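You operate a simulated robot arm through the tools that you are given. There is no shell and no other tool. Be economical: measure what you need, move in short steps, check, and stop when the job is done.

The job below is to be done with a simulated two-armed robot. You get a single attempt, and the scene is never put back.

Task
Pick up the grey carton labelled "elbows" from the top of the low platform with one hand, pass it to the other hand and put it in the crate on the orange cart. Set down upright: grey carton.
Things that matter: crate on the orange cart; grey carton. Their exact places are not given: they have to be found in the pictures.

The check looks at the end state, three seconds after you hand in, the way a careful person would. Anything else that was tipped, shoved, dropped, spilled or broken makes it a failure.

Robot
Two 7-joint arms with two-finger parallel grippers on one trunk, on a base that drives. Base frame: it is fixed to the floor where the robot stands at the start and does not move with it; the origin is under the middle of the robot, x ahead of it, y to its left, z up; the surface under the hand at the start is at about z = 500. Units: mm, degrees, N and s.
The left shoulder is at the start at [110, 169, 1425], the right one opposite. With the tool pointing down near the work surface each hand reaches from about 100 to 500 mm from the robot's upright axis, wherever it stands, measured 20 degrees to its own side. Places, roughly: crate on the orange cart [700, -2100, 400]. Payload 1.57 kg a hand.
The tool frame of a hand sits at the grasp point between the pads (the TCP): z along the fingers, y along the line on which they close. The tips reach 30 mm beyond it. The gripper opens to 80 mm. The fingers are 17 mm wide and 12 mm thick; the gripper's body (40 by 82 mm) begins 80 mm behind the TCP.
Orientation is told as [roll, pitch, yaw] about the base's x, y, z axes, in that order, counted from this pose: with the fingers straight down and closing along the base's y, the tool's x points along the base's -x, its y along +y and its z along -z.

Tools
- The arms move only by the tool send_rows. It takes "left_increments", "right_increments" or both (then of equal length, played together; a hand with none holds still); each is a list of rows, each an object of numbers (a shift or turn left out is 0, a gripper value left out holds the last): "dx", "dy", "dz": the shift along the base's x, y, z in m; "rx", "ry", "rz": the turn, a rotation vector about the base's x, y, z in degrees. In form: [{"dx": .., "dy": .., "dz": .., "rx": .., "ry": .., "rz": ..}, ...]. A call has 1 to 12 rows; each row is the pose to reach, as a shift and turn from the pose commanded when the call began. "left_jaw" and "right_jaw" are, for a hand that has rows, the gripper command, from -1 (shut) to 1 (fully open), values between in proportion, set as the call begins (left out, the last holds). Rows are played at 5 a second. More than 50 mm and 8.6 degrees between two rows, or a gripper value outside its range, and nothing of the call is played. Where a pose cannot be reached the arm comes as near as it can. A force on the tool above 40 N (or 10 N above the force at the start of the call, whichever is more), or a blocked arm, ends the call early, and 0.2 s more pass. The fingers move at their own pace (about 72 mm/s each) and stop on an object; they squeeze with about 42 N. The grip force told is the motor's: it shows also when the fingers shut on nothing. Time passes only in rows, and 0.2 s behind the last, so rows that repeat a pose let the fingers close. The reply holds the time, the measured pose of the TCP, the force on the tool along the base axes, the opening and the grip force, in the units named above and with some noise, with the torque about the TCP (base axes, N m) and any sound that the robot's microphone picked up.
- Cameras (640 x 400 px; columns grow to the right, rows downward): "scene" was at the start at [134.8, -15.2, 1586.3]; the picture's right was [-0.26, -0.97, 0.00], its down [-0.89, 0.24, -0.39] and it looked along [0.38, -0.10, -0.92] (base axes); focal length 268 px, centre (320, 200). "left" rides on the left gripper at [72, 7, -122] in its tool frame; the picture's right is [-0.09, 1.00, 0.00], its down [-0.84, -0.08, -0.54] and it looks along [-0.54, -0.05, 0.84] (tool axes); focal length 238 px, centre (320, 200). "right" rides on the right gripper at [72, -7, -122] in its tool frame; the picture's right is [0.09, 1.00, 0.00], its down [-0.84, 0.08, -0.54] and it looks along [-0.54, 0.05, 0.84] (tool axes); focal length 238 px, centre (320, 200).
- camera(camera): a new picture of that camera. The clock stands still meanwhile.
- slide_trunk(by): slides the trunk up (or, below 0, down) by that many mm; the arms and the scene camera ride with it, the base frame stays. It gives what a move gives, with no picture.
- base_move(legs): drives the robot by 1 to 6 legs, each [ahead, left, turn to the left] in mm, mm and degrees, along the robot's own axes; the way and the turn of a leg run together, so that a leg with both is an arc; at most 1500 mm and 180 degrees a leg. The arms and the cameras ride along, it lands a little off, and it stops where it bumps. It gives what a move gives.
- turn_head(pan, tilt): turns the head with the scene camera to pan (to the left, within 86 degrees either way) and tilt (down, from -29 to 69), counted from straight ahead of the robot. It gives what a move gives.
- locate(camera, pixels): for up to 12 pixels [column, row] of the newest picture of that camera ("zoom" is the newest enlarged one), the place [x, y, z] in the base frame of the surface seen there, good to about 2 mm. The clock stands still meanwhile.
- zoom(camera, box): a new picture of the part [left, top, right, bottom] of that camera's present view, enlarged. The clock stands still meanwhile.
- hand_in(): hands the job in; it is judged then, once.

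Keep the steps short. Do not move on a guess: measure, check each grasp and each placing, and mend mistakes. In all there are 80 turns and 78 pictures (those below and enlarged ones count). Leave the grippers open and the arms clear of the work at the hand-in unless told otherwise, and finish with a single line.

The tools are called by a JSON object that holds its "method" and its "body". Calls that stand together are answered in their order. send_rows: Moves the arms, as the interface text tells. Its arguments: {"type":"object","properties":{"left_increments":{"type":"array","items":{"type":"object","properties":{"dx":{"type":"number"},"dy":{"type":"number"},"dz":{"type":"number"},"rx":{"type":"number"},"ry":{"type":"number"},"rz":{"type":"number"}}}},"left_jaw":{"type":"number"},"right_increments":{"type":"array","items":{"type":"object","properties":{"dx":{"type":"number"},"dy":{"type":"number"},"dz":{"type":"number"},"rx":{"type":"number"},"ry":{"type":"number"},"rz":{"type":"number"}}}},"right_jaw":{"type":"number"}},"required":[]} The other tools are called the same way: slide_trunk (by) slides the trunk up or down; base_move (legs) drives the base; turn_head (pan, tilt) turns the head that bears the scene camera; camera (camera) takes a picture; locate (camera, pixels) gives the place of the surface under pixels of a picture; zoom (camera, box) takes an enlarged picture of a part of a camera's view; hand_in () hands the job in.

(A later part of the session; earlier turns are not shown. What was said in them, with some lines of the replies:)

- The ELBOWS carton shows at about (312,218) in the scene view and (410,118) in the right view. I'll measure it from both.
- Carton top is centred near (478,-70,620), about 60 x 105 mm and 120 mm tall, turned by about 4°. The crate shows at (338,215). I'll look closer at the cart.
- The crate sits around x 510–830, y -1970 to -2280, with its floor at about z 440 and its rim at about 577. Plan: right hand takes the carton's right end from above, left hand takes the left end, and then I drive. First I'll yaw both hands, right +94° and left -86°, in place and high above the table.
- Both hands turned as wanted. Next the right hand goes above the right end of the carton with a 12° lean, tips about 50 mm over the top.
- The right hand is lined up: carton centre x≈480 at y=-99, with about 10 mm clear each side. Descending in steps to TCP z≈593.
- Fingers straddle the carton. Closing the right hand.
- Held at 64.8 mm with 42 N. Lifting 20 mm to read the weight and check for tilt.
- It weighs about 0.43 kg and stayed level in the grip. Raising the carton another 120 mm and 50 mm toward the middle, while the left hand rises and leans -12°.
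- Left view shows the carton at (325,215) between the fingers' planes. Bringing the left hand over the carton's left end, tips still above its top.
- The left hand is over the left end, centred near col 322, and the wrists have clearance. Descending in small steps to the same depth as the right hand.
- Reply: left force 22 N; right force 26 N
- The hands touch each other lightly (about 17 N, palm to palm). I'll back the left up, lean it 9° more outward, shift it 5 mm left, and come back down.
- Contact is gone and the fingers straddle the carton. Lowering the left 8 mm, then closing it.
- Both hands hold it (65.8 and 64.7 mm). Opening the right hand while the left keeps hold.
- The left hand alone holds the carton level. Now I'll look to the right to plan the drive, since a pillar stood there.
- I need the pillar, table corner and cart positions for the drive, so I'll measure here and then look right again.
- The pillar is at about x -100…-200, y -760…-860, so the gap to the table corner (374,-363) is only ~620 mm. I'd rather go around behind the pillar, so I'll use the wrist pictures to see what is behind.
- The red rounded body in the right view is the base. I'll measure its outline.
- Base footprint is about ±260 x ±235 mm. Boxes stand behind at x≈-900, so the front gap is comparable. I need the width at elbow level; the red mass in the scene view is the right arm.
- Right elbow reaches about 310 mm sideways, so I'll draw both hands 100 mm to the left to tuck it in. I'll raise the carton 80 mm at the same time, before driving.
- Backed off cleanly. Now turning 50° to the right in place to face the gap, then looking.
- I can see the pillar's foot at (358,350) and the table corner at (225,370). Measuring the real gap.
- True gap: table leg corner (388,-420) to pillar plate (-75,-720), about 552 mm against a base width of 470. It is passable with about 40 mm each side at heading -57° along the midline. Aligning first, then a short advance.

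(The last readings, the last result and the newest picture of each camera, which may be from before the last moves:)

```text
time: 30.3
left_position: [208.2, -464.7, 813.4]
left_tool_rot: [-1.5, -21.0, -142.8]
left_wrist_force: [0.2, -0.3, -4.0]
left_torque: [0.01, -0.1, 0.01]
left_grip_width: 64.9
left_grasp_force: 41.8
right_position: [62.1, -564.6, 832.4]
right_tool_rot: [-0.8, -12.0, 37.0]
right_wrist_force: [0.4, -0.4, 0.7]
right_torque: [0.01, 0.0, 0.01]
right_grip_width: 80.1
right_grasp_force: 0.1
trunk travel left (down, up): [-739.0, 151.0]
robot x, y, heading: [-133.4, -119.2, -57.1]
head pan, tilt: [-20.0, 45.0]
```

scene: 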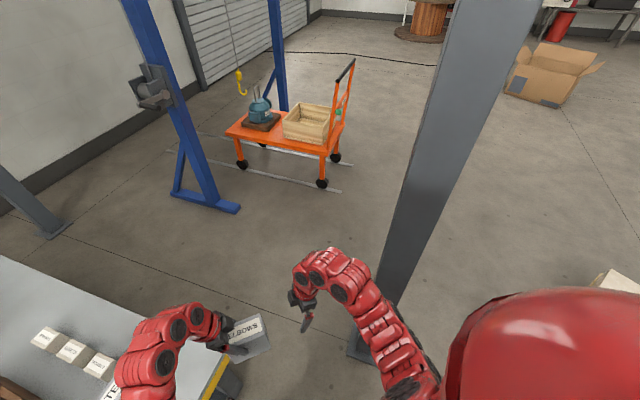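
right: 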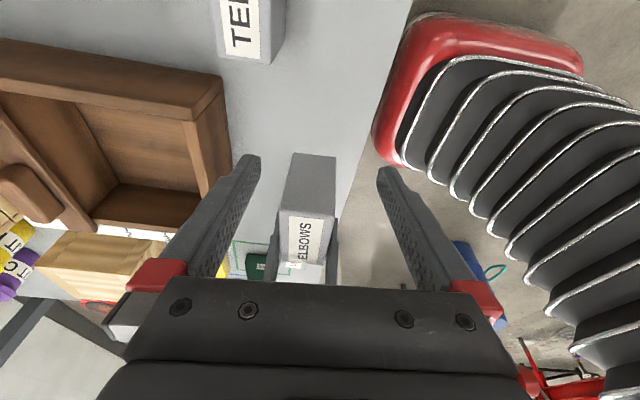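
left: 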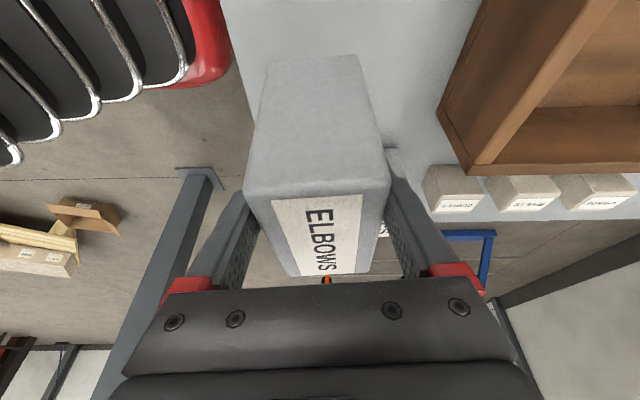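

Aligned on the midline. Advancing 250 mm.

{"method": "base_move", "body": {"legs": [[250, 0, 0]]}}

{"method": "turn_head", "body": {"pan": 0, "tilt": 69}}

{"method": "camera", "body": {"camera": "scene"}}

{"method": "camera", "body": {"camera": "right"}}

```text
time: 32.2
left_position: [346.7, -674.6, 812.8]
left_tool_rot: [-1.7, -20.9, -142.7]
left_wrist_force: [-0.2, -0.2, -4.4]
left_torque: [0.01, -0.08, 0.01]
left_grip_width: 64.7
left_grasp_force: 41.7
right_position: [198.7, -773.8, 832.5]
right_tool_rot: [-0.8, -12.0, 37.1]
right_wrist_force: [-0.4, 0.2, -0.2]
right_torque: [-0.03, -0.01, 0.01]
right_grip_width: 80.2
right_grasp_force: 0.1
trunk travel left (down, up): [-739.0, 151.0]
robot x, y, heading: [1.2, -329.0, -57.0]
head pan, tilt: [-20.0, 45.0]
```

```text
time: 33.0
left_position: [347.1, -674.0, 812.5]
left_tool_rot: [-1.5, -20.9, -142.6]
left_wrist_force: [0.6, 1.0, -4.1]
left_torque: [0.06, -0.1, 0.0]
left_grip_width: 64.8
left_grasp_force: 42.4
right_position: [198.7, -774.2, 831.4]
right_tool_rot: [-0.8, -12.0, 37.0]
right_wrist_force: [0.0, -0.1, -0.1]
right_torque: [0.02, -0.02, 0.01]
right_grip_width: 80.1
right_grasp_force: 0.1
trunk travel left (down, up): [-739.0, 151.0]
robot x, y, heading: [3.7, -332.0, -57.1]
head pan, tilt: [0.0, 68.8]
```

```text
46 pictures are left
```

scene: 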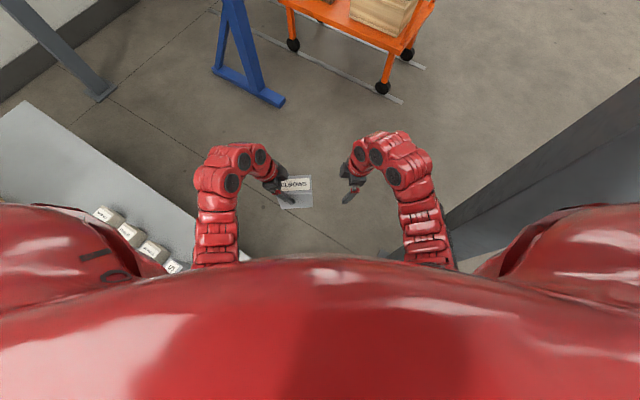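

```text
45 pictures are left
```

right: 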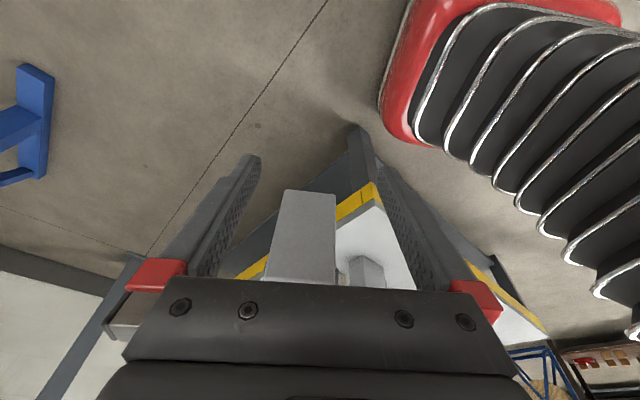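

The right view shows the leg foot near (355,130) and the base front at (390,110). Measuring both clearances, with the left view for the pillar.

{"method": "locate", "body": {"camera": "right", "pixels": [[352, 130], [365, 128], [350, 150], [388, 110], [400, 140], [384, 95], [410, 20], [415, 145], [372, 183]]}}

{"method": "camera", "body": {"camera": "left"}}

```text
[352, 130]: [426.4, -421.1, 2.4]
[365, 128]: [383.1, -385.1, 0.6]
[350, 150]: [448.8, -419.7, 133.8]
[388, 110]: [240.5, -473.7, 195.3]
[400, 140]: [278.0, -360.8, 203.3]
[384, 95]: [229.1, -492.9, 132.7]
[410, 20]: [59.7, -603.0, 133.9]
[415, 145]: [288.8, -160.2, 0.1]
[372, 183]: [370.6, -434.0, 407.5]
```

```text
44 pictures are left
```

left: 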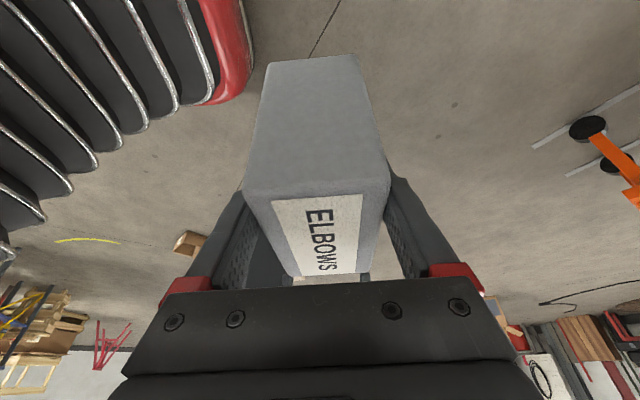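

Clearance matches the calculation, ~40 mm each side. Advancing 300 mm straight.

{"method": "base_move", "body": {"legs": [[300, 0, 0]]}}

```text
time: 35.1
left_position: [509.4, -924.5, 813.0]
left_tool_rot: [-1.6, -20.9, -142.6]
left_wrist_force: [0.3, 0.0, -4.1]
left_torque: [0.08, -0.09, 0.02]
left_grip_width: 64.7
left_grasp_force: 41.6
right_position: [362.1, -1025.2, 831.9]
right_tool_rot: [-0.8, -12.1, 37.1]
right_wrist_force: [-0.5, -0.4, 0.2]
right_torque: [0.0, 0.0, 0.03]
right_grip_width: 80.0
right_grasp_force: 0.0
trunk travel left (down, up): [-739.0, 151.0]
robot x, y, heading: [165.4, -578.4, -56.8]
head pan, tilt: [0.0, 68.8]
```

Still on the midline, no bump. Another 400 mm brings the base clear of the gap.

{"method": "base_move", "body": {"legs": [[400, 0, 0]]}}

```text
time: 37.6
left_position: [729.8, -1259.4, 812.8]
left_tool_rot: [-1.6, -20.9, -142.5]
left_wrist_force: [0.1, 0.7, -3.7]
left_torque: [0.01, -0.07, 0.03]
left_grip_width: 64.6
left_grasp_force: 42.3
right_position: [581.4, -1361.1, 831.5]
right_tool_rot: [-0.7, -12.0, 37.2]
right_wrist_force: [0.6, 0.3, 0.6]
right_torque: [-0.04, 0.01, 0.01]
right_grip_width: 80.1
right_grasp_force: 0.1
trunk travel left (down, up): [-739.0, 151.0]
robot x, y, heading: [382.8, -915.8, -56.8]
head pan, tilt: [0.0, 68.8]
```

Clear of the gap. Turning the remaining 33° right to face the cart, then measuring it.

{"method": "base_move", "body": {"legs": [[0, 0, -33.2]]}}

{"method": "turn_head", "body": {"pan": 8, "tilt": 42}}

{"method": "camera", "body": {"camera": "scene"}}

```text
time: 39.6
left_position: [488.0, -1390.8, 813.4]
left_tool_rot: [-1.6, -20.9, -175.4]
left_wrist_force: [0.0, -0.4, -4.4]
left_torque: [0.01, -0.08, 0.03]
left_grip_width: 64.8
left_grasp_force: 41.6
right_position: [309.0, -1395.5, 832.3]
right_tool_rot: [-0.8, -12.1, 4.2]
right_wrist_force: [0.1, -0.1, -0.1]
right_torque: [-0.01, 0.01, 0.02]
right_grip_width: 80.0
right_grasp_force: 0.1
trunk travel left (down, up): [-739.0, 151.0]
robot x, y, heading: [386.3, -915.3, -89.6]
head pan, tilt: [0.0, 68.8]
```

```text
time: 40.5
left_position: [488.9, -1391.8, 813.1]
left_tool_rot: [-1.6, -21.0, -175.4]
left_wrist_force: [-0.3, 0.0, -4.0]
left_torque: [0.0, -0.08, -0.02]
left_grip_width: 64.8
left_grasp_force: 41.8
right_position: [309.1, -1394.4, 831.1]
right_tool_rot: [-0.9, -12.0, 4.3]
right_wrist_force: [0.3, 0.2, 1.3]
right_torque: [0.01, -0.03, 0.02]
right_grip_width: 79.8
right_grasp_force: 0.1
trunk travel left (down, up): [-739.0, 151.0]
robot x, y, heading: [386.8, -916.8, -89.5]
head pan, tilt: [8.0, 42.0]
```

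```text
43 pictures are left
```

scene: 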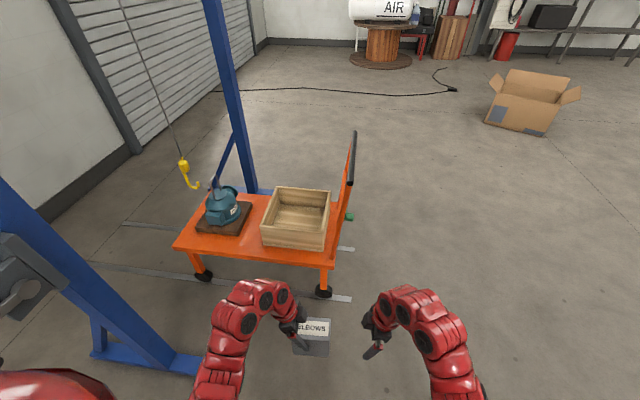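

{"method": "zoom", "body": {"camera": "scene", "box": [160, 120, 380, 310]}}

{"method": "locate", "body": {"camera": "scene", "pixels": [[264, 226], [326, 233], [278, 189], [330, 194], [300, 212], [285, 240], [250, 255], [325, 290], [350, 140], [350, 180], [187, 178], [160, 350]]}}

```text
2.11 times, centred on (270, 215) of scene
```

zoom: 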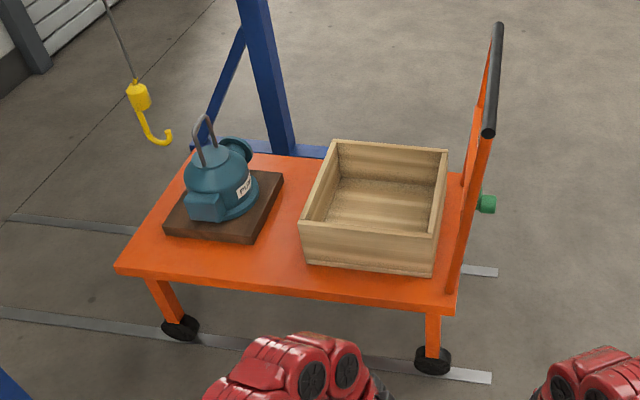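

```text
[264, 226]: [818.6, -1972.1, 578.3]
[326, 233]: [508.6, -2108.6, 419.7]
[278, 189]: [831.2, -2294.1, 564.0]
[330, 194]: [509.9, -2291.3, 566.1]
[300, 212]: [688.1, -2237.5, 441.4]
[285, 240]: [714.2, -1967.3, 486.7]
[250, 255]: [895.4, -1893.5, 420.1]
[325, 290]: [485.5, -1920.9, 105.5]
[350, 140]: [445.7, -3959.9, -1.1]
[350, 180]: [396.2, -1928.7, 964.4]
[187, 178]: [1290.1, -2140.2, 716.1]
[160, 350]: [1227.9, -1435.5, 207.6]
```

{"method": "locate", "body": {"camera": "scene", "pixels": [[60, 280], [30, 300], [10, 290], [100, 290], [205, 372], [185, 358], [30, 230]]}}

{"method": "base_move", "body": {"legs": [[300, 303, -0.4]]}}

```text
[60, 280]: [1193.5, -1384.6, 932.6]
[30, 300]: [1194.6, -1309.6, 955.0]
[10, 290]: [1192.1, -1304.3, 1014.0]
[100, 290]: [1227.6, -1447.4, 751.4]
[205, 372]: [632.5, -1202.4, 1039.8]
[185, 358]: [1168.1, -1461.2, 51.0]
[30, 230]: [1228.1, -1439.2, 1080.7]
```

```text
time: 43.1
left_position: [787.6, -1694.5, 811.9]
left_tool_rot: [-1.6, -20.9, -175.9]
left_wrist_force: [-0.2, 0.4, -3.1]
left_torque: [-0.02, -0.05, 0.01]
left_grip_width: 64.9
left_grasp_force: 42.0
right_position: [608.7, -1697.0, 832.8]
right_tool_rot: [-0.7, -12.0, 3.9]
right_wrist_force: [0.2, -0.4, -0.1]
right_torque: [0.0, 0.01, -0.01]
right_grip_width: 80.1
right_grasp_force: 0.0
trunk travel left (down, up): [-739.0, 151.0]
robot x, y, heading: [688.9, -1223.1, -90.1]
head pan, tilt: [8.0, 42.0]
```

Position good. Before closing in I'll shift the left hand 90 mm toward -x so the carton will be centred in the crate, and pull the right hand up, back and aside.

{"method": "send_rows", "body": {"right_increments": [{"dx": -0.03, "dy": 0.03, "dz": 0.02}, {"dx": -0.06, "dy": 0.06, "dz": 0.04}, {"dx": -0.08, "dy": 0.1, "dz": 0.06}, {"dx": -0.08, "dy": 0.13, "dz": 0.08}], "left_increments": [{"dx": -0.02}, {"dx": -0.045}, {"dx": -0.07}, {"dx": -0.09}]}}

{"method": "base_move", "body": {"legs": [[370, 0, 0]]}}

{"method": "turn_head", "body": {"pan": 0, "tilt": 60}}

{"method": "camera", "body": {"camera": "scene"}}

{"method": "camera", "body": {"camera": "left"}}

```text
time: 44.1
left_position: [696.2, -1694.6, 812.6]
left_tool_rot: [-1.6, -20.8, -175.7]
left_wrist_force: [-0.9, -0.6, -3.4]
left_torque: [0.09, -0.09, -0.01]
left_grip_width: 64.8
left_grasp_force: 42.0
right_position: [521.0, -1600.4, 899.9]
right_tool_rot: [-0.6, -12.0, 3.7]
right_wrist_force: [0.1, -0.3, -0.2]
right_torque: [0.0, 0.0, -0.02]
right_grip_width: 80.2
right_grasp_force: 0.2
right hand out of reach, approached as far as the arm can: row 4
trunk travel left (down, up): [-739.0, 151.0]
robot x, y, heading: [689.7, -1220.8, -89.9]
head pan, tilt: [8.0, 42.0]
```

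```text
time: 46.5
left_position: [697.0, -2064.7, 814.2]
left_tool_rot: [-1.6, -20.9, -175.7]
left_wrist_force: [0.4, 0.1, -4.4]
left_torque: [0.0, -0.1, 0.02]
left_grip_width: 64.7
left_grasp_force: 42.7
right_position: [521.3, -1971.8, 900.1]
right_tool_rot: [-0.6, -12.1, 4.1]
right_wrist_force: [0.0, -0.1, 0.3]
right_torque: [0.01, 0.0, 0.01]
right_grip_width: 80.0
right_grasp_force: 0.0
trunk travel left (down, up): [-739.0, 151.0]
robot x, y, heading: [687.7, -1586.5, -90.2]
head pan, tilt: [8.0, 42.0]
```

```text
time: 47.3
left_position: [698.1, -2066.2, 812.8]
left_tool_rot: [-1.6, -20.9, -175.8]
left_wrist_force: [-1.0, -0.4, -3.6]
left_torque: [0.02, -0.08, -0.03]
left_grip_width: 64.6
left_grasp_force: 42.4
right_position: [521.6, -1971.0, 900.5]
right_tool_rot: [-0.6, -12.1, 4.2]
right_wrist_force: [0.4, 0.2, 1.8]
right_torque: [-0.02, -0.04, 0.05]
right_grip_width: 80.0
right_grasp_force: 0.0
trunk travel left (down, up): [-739.0, 151.0]
robot x, y, heading: [688.0, -1592.7, -89.8]
head pan, tilt: [0.0, 60.0]
```

```text
41 pictures are left
```

scene: 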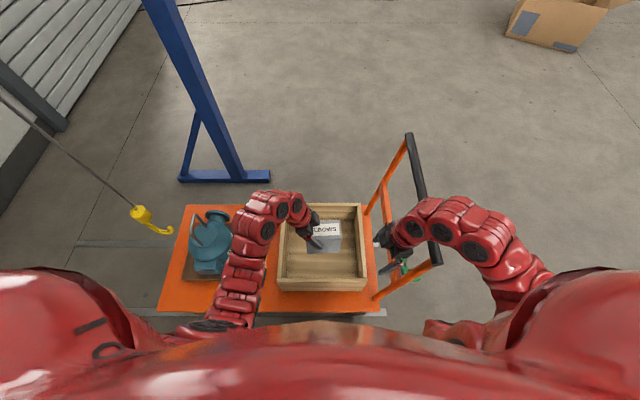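

```text
40 pictures are left
```

left: 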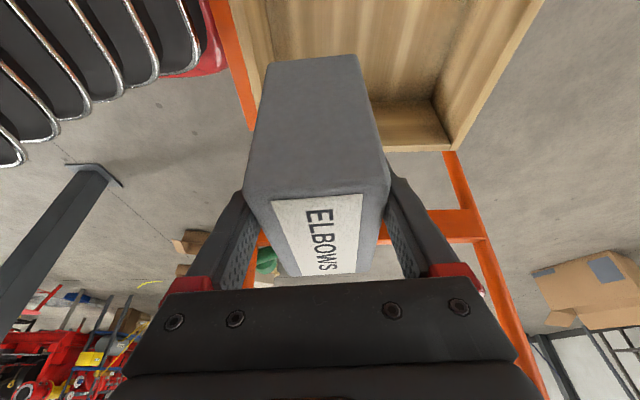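

Carton is over the crate: TCP (697,-2065), crate interior x 522–818, y -1982…-2280. Checking the right arm against the cart handle while lowering the left 200 mm.

{"method": "locate", "body": {"camera": "scene", "pixels": [[385, 240], [410, 222], [440, 232], [475, 245], [500, 255], [412, 140], [436, 262], [395, 255]]}}

{"method": "send_rows", "body": {"left_increments": [{"dz": -0.04}, {"dz": -0.08}, {"dz": -0.12}, {"dz": -0.16}, {"dz": -0.2}, {"dz": -0.23}]}}

{"method": "camera", "body": {"camera": "left"}}

{"method": "zoom", "body": {"camera": "scene", "box": [150, 130, 470, 330]}}

```text
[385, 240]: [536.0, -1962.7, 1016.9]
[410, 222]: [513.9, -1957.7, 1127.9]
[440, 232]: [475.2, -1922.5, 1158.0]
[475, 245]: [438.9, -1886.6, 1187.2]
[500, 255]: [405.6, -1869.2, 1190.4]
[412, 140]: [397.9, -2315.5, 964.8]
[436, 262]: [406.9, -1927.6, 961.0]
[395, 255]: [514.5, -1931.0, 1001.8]
```

```text
time: 48.7
left_position: [697.2, -2066.6, 583.2]
left_tool_rot: [-1.6, -20.8, -175.8]
left_wrist_force: [-0.8, 0.4, -4.8]
left_torque: [0.03, -0.09, 0.03]
left_grip_width: 64.6
left_grasp_force: 42.2
right_position: [521.8, -1972.9, 899.6]
right_tool_rot: [-0.6, -12.1, 4.0]
right_wrist_force: [1.0, 0.7, -0.2]
right_torque: [0.02, 0.01, 0.0]
right_grip_width: 80.0
right_grasp_force: 0.1
trunk travel left (down, up): [-739.0, 151.0]
robot x, y, heading: [685.8, -1587.5, -89.9]
head pan, tilt: [0.0, 60.0]
```

```text
39 pictures are left
```

left: 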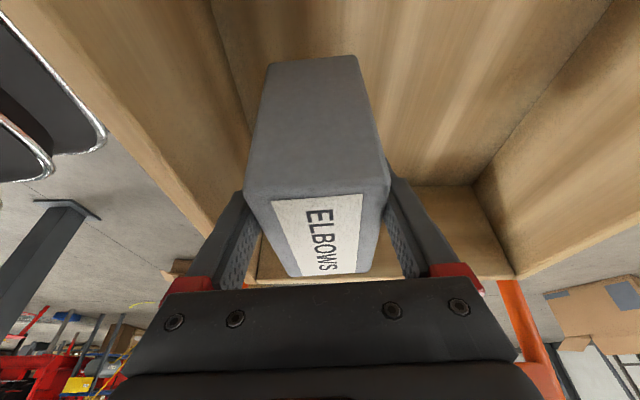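

```text
2.00 times, centred on (310, 230) of scene
```

zoom: 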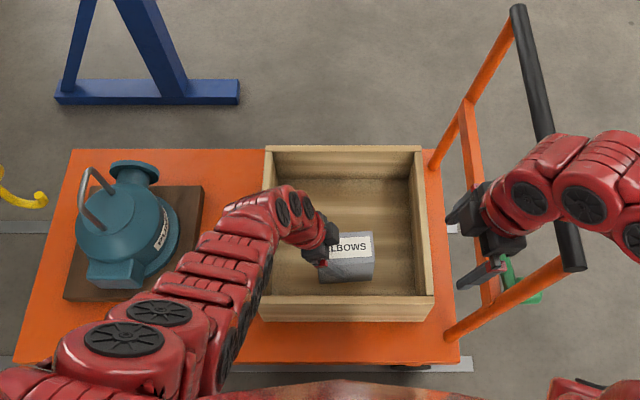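

The carton is inside the walls. Shifting it 20 mm further from the near wall and lowering to just above the floor; expected contact is at TCP z≈534.

{"method": "send_rows", "body": {"left_increments": [{"dz": -0.015, "dy": -0.01}, {"dz": -0.03, "dy": -0.02}, {"dz": -0.038, "dy": -0.02}, {"dz": -0.042, "dy": -0.02}]}}

{"method": "camera", "body": {"camera": "left"}}

```text
time: 49.7
left_position: [700.5, -2066.1, 578.2]
left_tool_rot: [-1.6, -21.0, -175.6]
left_wrist_force: [0.7, 0.2, -3.9]
left_torque: [-0.03, -0.07, -0.01]
left_grip_width: 64.8
left_grasp_force: 42.3
left hand out of reach, approached as far as the arm can: row 1, 2, 3, 4
right_position: [521.8, -1971.2, 900.3]
right_tool_rot: [-0.5, -12.1, 4.1]
right_wrist_force: [0.3, -0.4, -0.7]
right_torque: [-0.03, 0.01, 0.0]
right_grip_width: 80.0
right_grasp_force: 0.0
trunk travel left (down, up): [-739.0, 151.0]
robot x, y, heading: [690.6, -1590.5, -90.0]
head pan, tilt: [0.0, 60.0]
```

```text
37 pictures are left
```

left: 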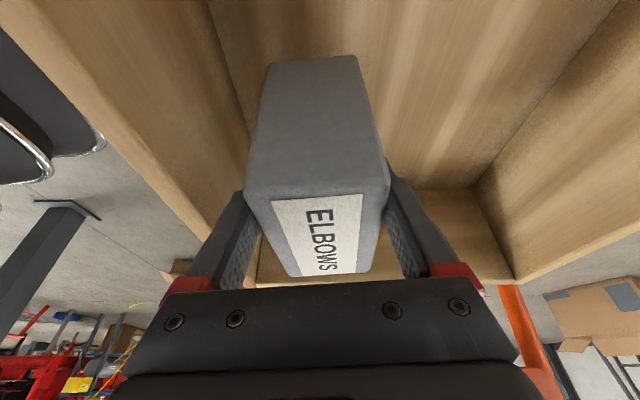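

The arm is at its reach limit at z 578, with the carton bottom about 44 mm above the floor. Sliding the trunk down 25 mm; the right arm stays >150 mm over the handle.

{"method": "slide_trunk", "body": {"by": -25}}

```text
time: 50.4
left_position: [699.3, -2067.2, 553.7]
left_tool_rot: [-1.5, -20.8, -175.7]
left_wrist_force: [-0.2, 0.7, -3.2]
left_torque: [0.01, -0.08, 0.02]
left_grip_width: 64.7
left_grasp_force: 42.0
right_position: [520.9, -1972.6, 875.9]
right_tool_rot: [-0.7, -12.2, 4.1]
right_wrist_force: [0.5, -0.4, 0.3]
right_torque: [0.01, 0.03, -0.01]
right_grip_width: 79.8
right_grasp_force: 0.1
trunk travel left (down, up): [-714.0, 176.0]
robot x, y, heading: [691.0, -1589.4, -90.3]
head pan, tilt: [0.0, 60.0]
```

Moves as expected. Down another 15 mm, to about 5 mm above the floor.

{"method": "slide_trunk", "body": {"by": -15}}

{"method": "camera", "body": {"camera": "left"}}

{"method": "zoom", "body": {"camera": "scene", "box": [270, 180, 390, 300]}}

```text
time: 51.0
left_position: [699.5, -2066.8, 538.7]
left_tool_rot: [-1.6, -20.9, -175.7]
left_wrist_force: [0.0, -1.3, -3.2]
left_torque: [0.0, -0.07, -0.01]
left_grip_width: 64.6
left_grasp_force: 41.3
right_position: [522.0, -1971.4, 861.0]
right_tool_rot: [-0.7, -12.1, 4.1]
right_wrist_force: [-0.4, 0.3, -0.8]
right_torque: [0.0, 0.0, -0.03]
right_grip_width: 80.0
right_grasp_force: 0.1
trunk travel left (down, up): [-699.0, 191.0]
robot x, y, heading: [684.0, -1589.5, -89.7]
head pan, tilt: [0.0, 60.0]
```

```text
36 pictures are left
```

left: 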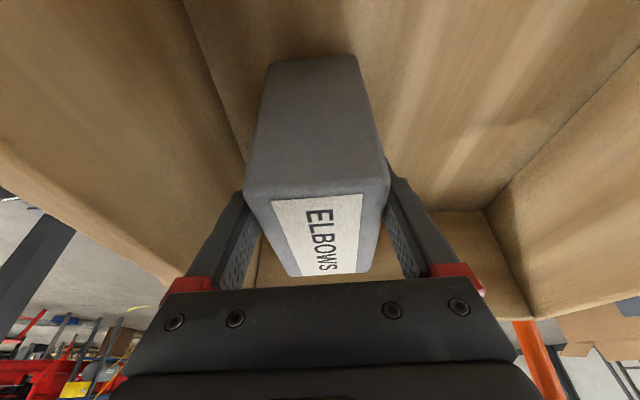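

```text
3.33 times, centred on (330, 240) of scene
```

zoom: 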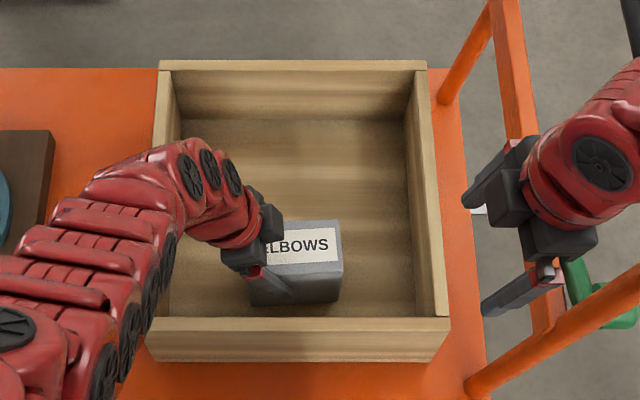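

Nearly down, no contact yet. Lowering 4 mm more and watching the force.

{"method": "slide_trunk", "body": {"by": -4}}

{"method": "slide_trunk", "body": {"by": -2}}

```text
time: 51.5
left_position: [700.4, -2067.3, 534.9]
left_tool_rot: [-1.5, -20.9, -175.7]
left_wrist_force: [-0.2, 0.4, -2.9]
left_torque: [0.03, -0.11, -0.01]
left_grip_width: 65.0
left_grasp_force: 41.7
right_position: [523.9, -1971.8, 857.3]
right_tool_rot: [-0.7, -12.0, 4.1]
right_wrist_force: [7.6, 0.2, 14.4]
right_torque: [-0.09, 2.5, -0.04]
right_grip_width: 80.1
right_grasp_force: 0.1
trunk travel left (down, up): [-695.0, 195.0]
robot x, y, heading: [686.8, -1591.4, -90.1]
head pan, tilt: [0.0, 60.0]
```

```text
time: 52.1
left_position: [699.0, -2066.2, 535.1]
left_tool_rot: [-1.5, -21.2, -175.7]
left_wrist_force: [1.5, 8.0, 28.9]
left_torque: [-0.12, -1.19, 0.28]
left_grip_width: 64.9
left_grasp_force: 42.3
right_position: [523.6, -1970.6, 856.9]
right_tool_rot: [-0.9, -12.0, 4.2]
right_wrist_force: [10.7, -10.9, 20.2]
right_torque: [0.99, 3.32, 1.24]
right_grip_width: 80.0
right_grasp_force: 0.0
trunk travel left (down, up): [-693.0, 197.0]
robot x, y, heading: [688.3, -1589.4, -89.6]
head pan, tilt: [0.0, 60.0]
```

The left shows floor contact (29 N up), but the right hand is also being pushed (~20 N), so its back touches the cart handle. I'll raise the trunk 3 mm to relieve both first.

{"method": "slide_trunk", "body": {"by": 3}}

{"method": "camera", "body": {"camera": "right"}}

{"method": "zoom", "body": {"camera": "scene", "box": [340, 120, 560, 310]}}

```text
time: 52.6
left_position: [701.1, -2066.7, 534.3]
left_tool_rot: [-1.4, -21.0, -175.7]
left_wrist_force: [0.0, -0.4, -1.2]
left_torque: [-0.1, 0.1, 0.05]
left_grip_width: 64.8
left_grasp_force: 41.8
right_position: [522.8, -1970.6, 857.5]
right_tool_rot: [-0.7, -12.0, 4.0]
right_wrist_force: [13.8, 4.1, 2.9]
right_torque: [-0.41, 1.85, -0.38]
right_grip_width: 80.0
right_grasp_force: 0.1
trunk travel left (down, up): [-696.0, 194.0]
robot x, y, heading: [688.6, -1590.4, -90.1]
head pan, tilt: [0.0, 60.0]
```

```text
34 pictures are left
```

right: 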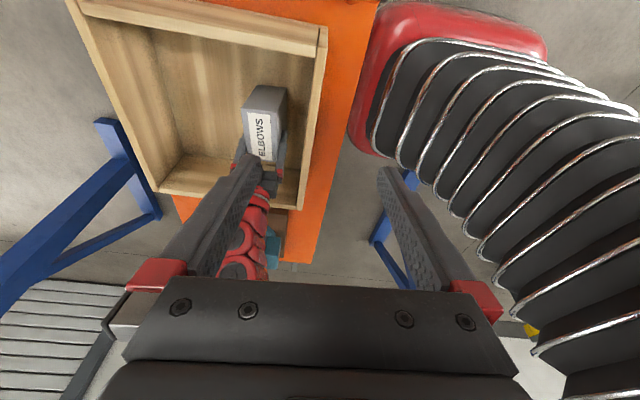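

```text
2.11 times, centred on (450, 215) of scene
```

zoom: 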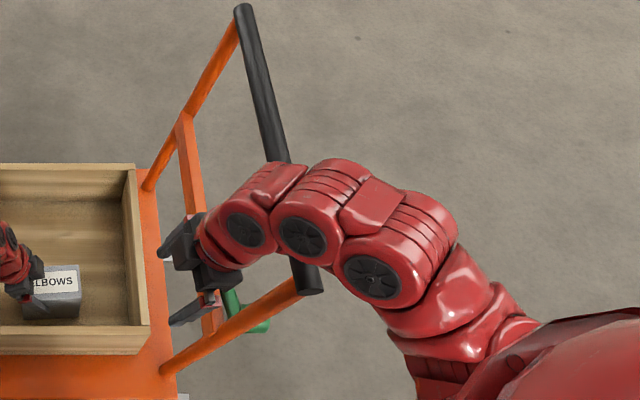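

The right wrist/forearm rests against the end of the handle bar. Moving the right hand away from it, toward +x and up.

{"method": "send_rows", "body": {"right_increments": [{"dx": 0.012, "dz": 0.006}, {"dx": 0.025, "dz": 0.02}, {"dx": 0.04, "dz": 0.035}, {"dx": 0.055, "dz": 0.05}]}}

{"method": "camera", "body": {"camera": "scene"}}

```text
time: 53.6
left_position: [699.3, -2067.0, 534.7]
left_tool_rot: [-1.6, -20.9, -175.7]
left_wrist_force: [0.1, 0.3, -2.8]
left_torque: [0.03, -0.06, 0.0]
left_grip_width: 65.1
left_grasp_force: 42.5
right_position: [571.5, -1988.4, 899.4]
right_tool_rot: [-0.5, -12.1, 4.0]
right_wrist_force: [-1.4, 0.3, 0.2]
right_torque: [-0.01, 0.01, 0.02]
right_grip_width: 80.1
right_grasp_force: 0.1
right hand out of reach, approached as far as the arm can: row 1, 2, 3, 4
trunk travel left (down, up): [-696.0, 194.0]
robot x, y, heading: [688.6, -1590.1, -89.9]
head pan, tilt: [0.0, 60.0]
```

```text
32 pictures are left
```

scene: 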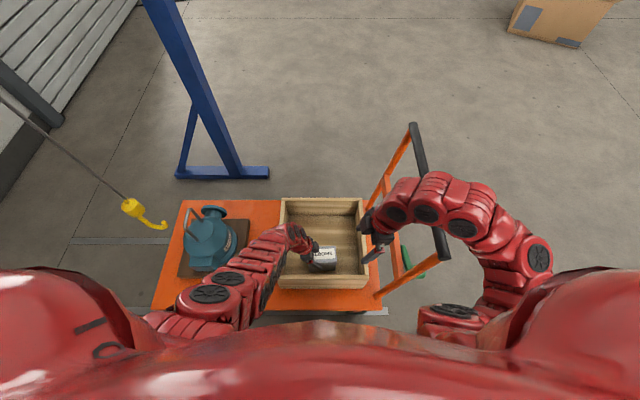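

The right hand is free of contact. Checking whether the cart or crate shifted.

{"method": "locate", "body": {"camera": "scene", "pixels": [[413, 127], [446, 258], [441, 245], [284, 199], [366, 200], [368, 270], [281, 282], [207, 240], [185, 275], [350, 230], [323, 253], [320, 302]]}}

```text
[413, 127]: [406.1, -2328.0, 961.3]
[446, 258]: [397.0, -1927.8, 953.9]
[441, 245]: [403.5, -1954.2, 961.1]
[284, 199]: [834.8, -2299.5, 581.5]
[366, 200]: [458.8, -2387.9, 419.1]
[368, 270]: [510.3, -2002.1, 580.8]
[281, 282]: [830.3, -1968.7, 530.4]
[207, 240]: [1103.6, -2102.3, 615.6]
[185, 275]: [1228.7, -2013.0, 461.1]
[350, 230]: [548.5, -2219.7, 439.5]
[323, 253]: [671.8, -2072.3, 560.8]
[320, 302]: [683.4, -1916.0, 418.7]
```

Nothing moved: crate corners still at x 510–833, y -1968. Carton top z is 561, so its base is at the floor (441). Lowering 1 mm to seat it.

{"method": "slide_trunk", "body": {"by": -1}}

{"method": "camera", "body": {"camera": "left"}}

```text
time: 54.1
left_position: [699.4, -2066.3, 534.3]
left_tool_rot: [-1.5, -20.9, -175.7]
left_wrist_force: [1.6, 1.5, 4.7]
left_torque: [-0.17, 0.41, -0.11]
left_grip_width: 65.0
left_grasp_force: 41.7
right_position: [571.6, -1988.1, 898.3]
right_tool_rot: [-0.6, -12.1, 4.2]
right_wrist_force: [-0.5, 0.1, 0.5]
right_torque: [-0.02, -0.02, 0.02]
right_grip_width: 79.9
right_grasp_force: 0.1
trunk travel left (down, up): [-695.0, 195.0]
robot x, y, heading: [689.5, -1588.7, -90.1]
head pan, tilt: [0.0, 60.0]
```

```text
31 pictures are left
```

left: 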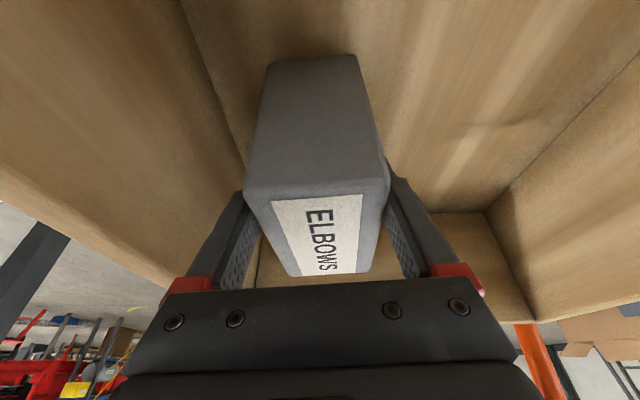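

Seated lightly (5 N up). Opening the left hand.

{"method": "send_rows", "body": {"left_increments": [{}, {}, {}], "left_jaw": 1}}

{"method": "camera", "body": {"camera": "left"}}

```text
time: 54.9
left_position: [698.9, -2067.0, 533.7]
left_tool_rot: [-1.7, -21.0, -175.7]
left_wrist_force: [0.4, -0.2, 0.2]
left_torque: [0.02, -0.02, 0.01]
left_grip_width: 80.0
left_grasp_force: 0.0
right_position: [570.8, -1988.3, 897.9]
right_tool_rot: [-0.5, -12.1, 4.2]
right_wrist_force: [-0.1, 0.4, 0.0]
right_torque: [0.05, -0.01, 0.01]
right_grip_width: 79.9
right_grasp_force: 0.0
trunk travel left (down, up): [-695.0, 195.0]
robot x, y, heading: [690.8, -1587.6, -90.1]
head pan, tilt: [0.0, 60.0]
```

```text
30 pictures are left
```

left: 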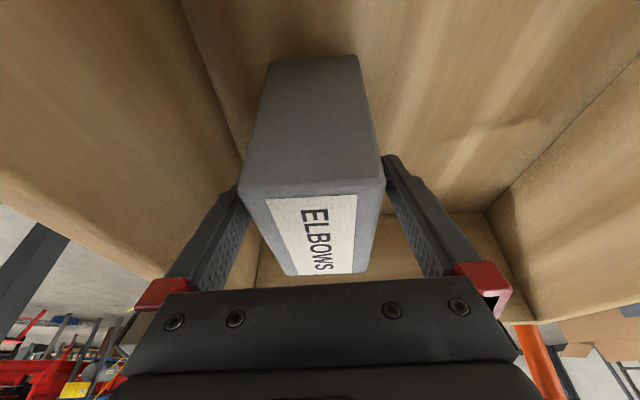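

Released, and the carton stands. Raising straight up with the trunk, 20 mm first.

{"method": "slide_trunk", "body": {"by": 20}}

{"method": "camera", "body": {"camera": "left"}}

```text
time: 55.6
left_position: [699.6, -2067.3, 553.5]
left_tool_rot: [-1.6, -20.9, -175.7]
left_wrist_force: [0.2, -0.2, 0.8]
left_torque: [0.0, 0.03, 0.0]
left_grip_width: 80.0
left_grasp_force: 0.1
right_position: [572.7, -1987.4, 918.2]
right_tool_rot: [-0.5, -12.1, 4.1]
right_wrist_force: [0.8, 0.3, 0.3]
right_torque: [-0.01, 0.01, -0.04]
right_grip_width: 80.1
right_grasp_force: 0.2
trunk travel left (down, up): [-715.0, 175.0]
robot x, y, heading: [686.7, -1588.8, -89.9]
head pan, tilt: [0.0, 60.0]
```

```text
29 pictures are left
```

left: 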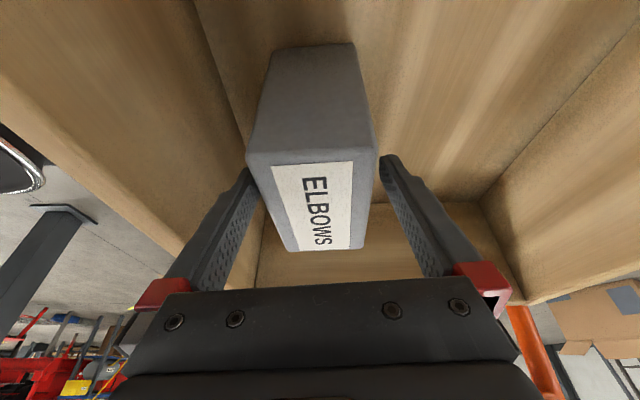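

The carton stays while the hand rises, with no force. Raising 150 mm more, then checking.

{"method": "slide_trunk", "body": {"by": 150}}

{"method": "send_rows", "body": {"left_increments": [{"dz": 0.03, "dx": 0.01}, {"dz": 0.07, "dx": 0.03}, {"dz": 0.11, "dx": 0.05}]}}

{"method": "camera", "body": {"camera": "scene"}}

{"method": "camera", "body": {"camera": "left"}}

```text
time: 57.3
left_position: [700.4, -2067.8, 704.1]
left_tool_rot: [-1.6, -20.8, -175.7]
left_wrist_force: [0.5, 0.7, 0.4]
left_torque: [0.0, -0.02, -0.01]
left_grip_width: 80.2
left_grasp_force: 0.1
right_position: [570.9, -1988.9, 1067.8]
right_tool_rot: [-0.5, -12.1, 4.1]
right_wrist_force: [0.7, 0.1, 0.4]
right_torque: [-0.02, -0.02, -0.02]
right_grip_width: 80.1
right_grasp_force: 0.1
trunk travel left (down, up): [-865.0, 25.0]
robot x, y, heading: [687.6, -1591.3, -89.9]
head pan, tilt: [0.0, 60.0]
```

```text
time: 58.1
left_position: [750.9, -2066.0, 813.8]
left_tool_rot: [-1.7, -20.8, -175.7]
left_wrist_force: [-1.2, 0.2, -0.3]
left_torque: [-0.02, -0.03, -0.02]
left_grip_width: 80.0
left_grasp_force: 0.0
right_position: [572.1, -1988.5, 1067.8]
right_tool_rot: [-0.6, -12.1, 4.1]
right_wrist_force: [-0.6, 0.0, -0.9]
right_torque: [0.0, -0.01, 0.01]
right_grip_width: 79.8
right_grasp_force: 0.1
trunk travel left (down, up): [-865.0, 25.0]
robot x, y, heading: [688.9, -1593.5, -89.7]
head pan, tilt: [0.0, 60.0]
```

```text
28 pictures are left
```

scene: 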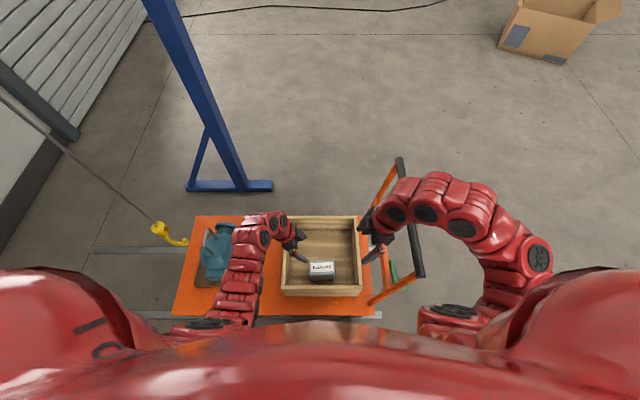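

```text
27 pictures are left
```

left: 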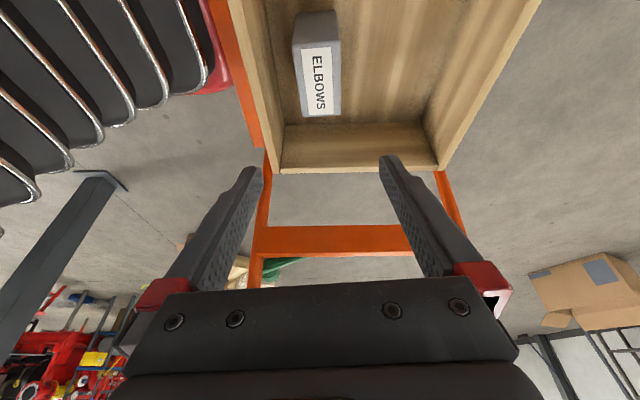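

The carton stands upright in the crate. Backing the robot 250 mm away from the cart to be clear, then a final look.

{"method": "base_move", "body": {"legs": [[-250, 0, 0]]}}

{"method": "camera", "body": {"camera": "scene"}}

{"method": "zoom", "body": {"camera": "scene", "box": [150, 90, 450, 280]}}

```text
time: 59.9
left_position: [750.2, -1816.3, 813.3]
left_tool_rot: [-1.5, -20.9, -175.7]
left_wrist_force: [0.3, 0.1, 1.4]
left_torque: [-0.01, 0.03, 0.0]
left_grip_width: 80.1
left_grasp_force: 0.2
right_position: [571.7, -1738.0, 1068.2]
right_tool_rot: [-0.5, -12.1, 4.2]
right_wrist_force: [0.3, -0.9, 0.3]
right_torque: [-0.04, 0.0, -0.03]
right_grip_width: 80.1
right_grasp_force: 0.0
trunk travel left (down, up): [-865.0, 25.0]
robot x, y, heading: [685.8, -1338.6, -90.1]
head pan, tilt: [0.0, 60.0]
```

```text
26 pictures are left
```

scene: 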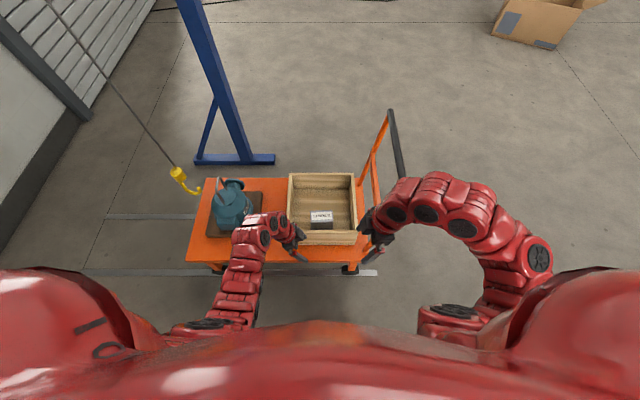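

```text
2.11 times, centred on (300, 185) of scene
```

zoom: 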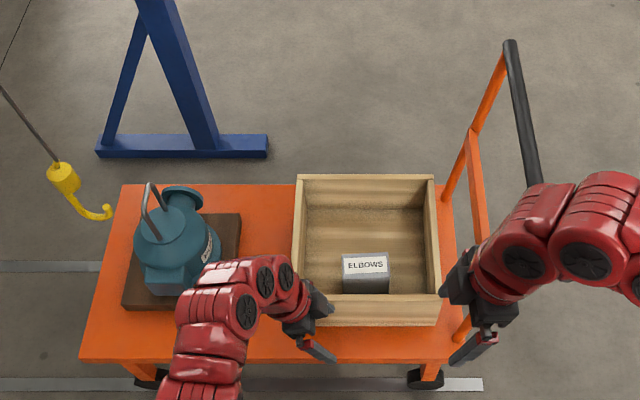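

The carton is upright in the crate, the cart and pump are in place, and both grippers are open and clear. Handing in.

{"method": "hand_in", "body": {}}

```text
The job is handed in.
```

The grey "elbows" carton was picked with the right hand, passed to the left and set upright in the crate on the orange cart; the right wrist briefly pressed the cart handle (about 20 N), but the crate measured unmoved afterwards.
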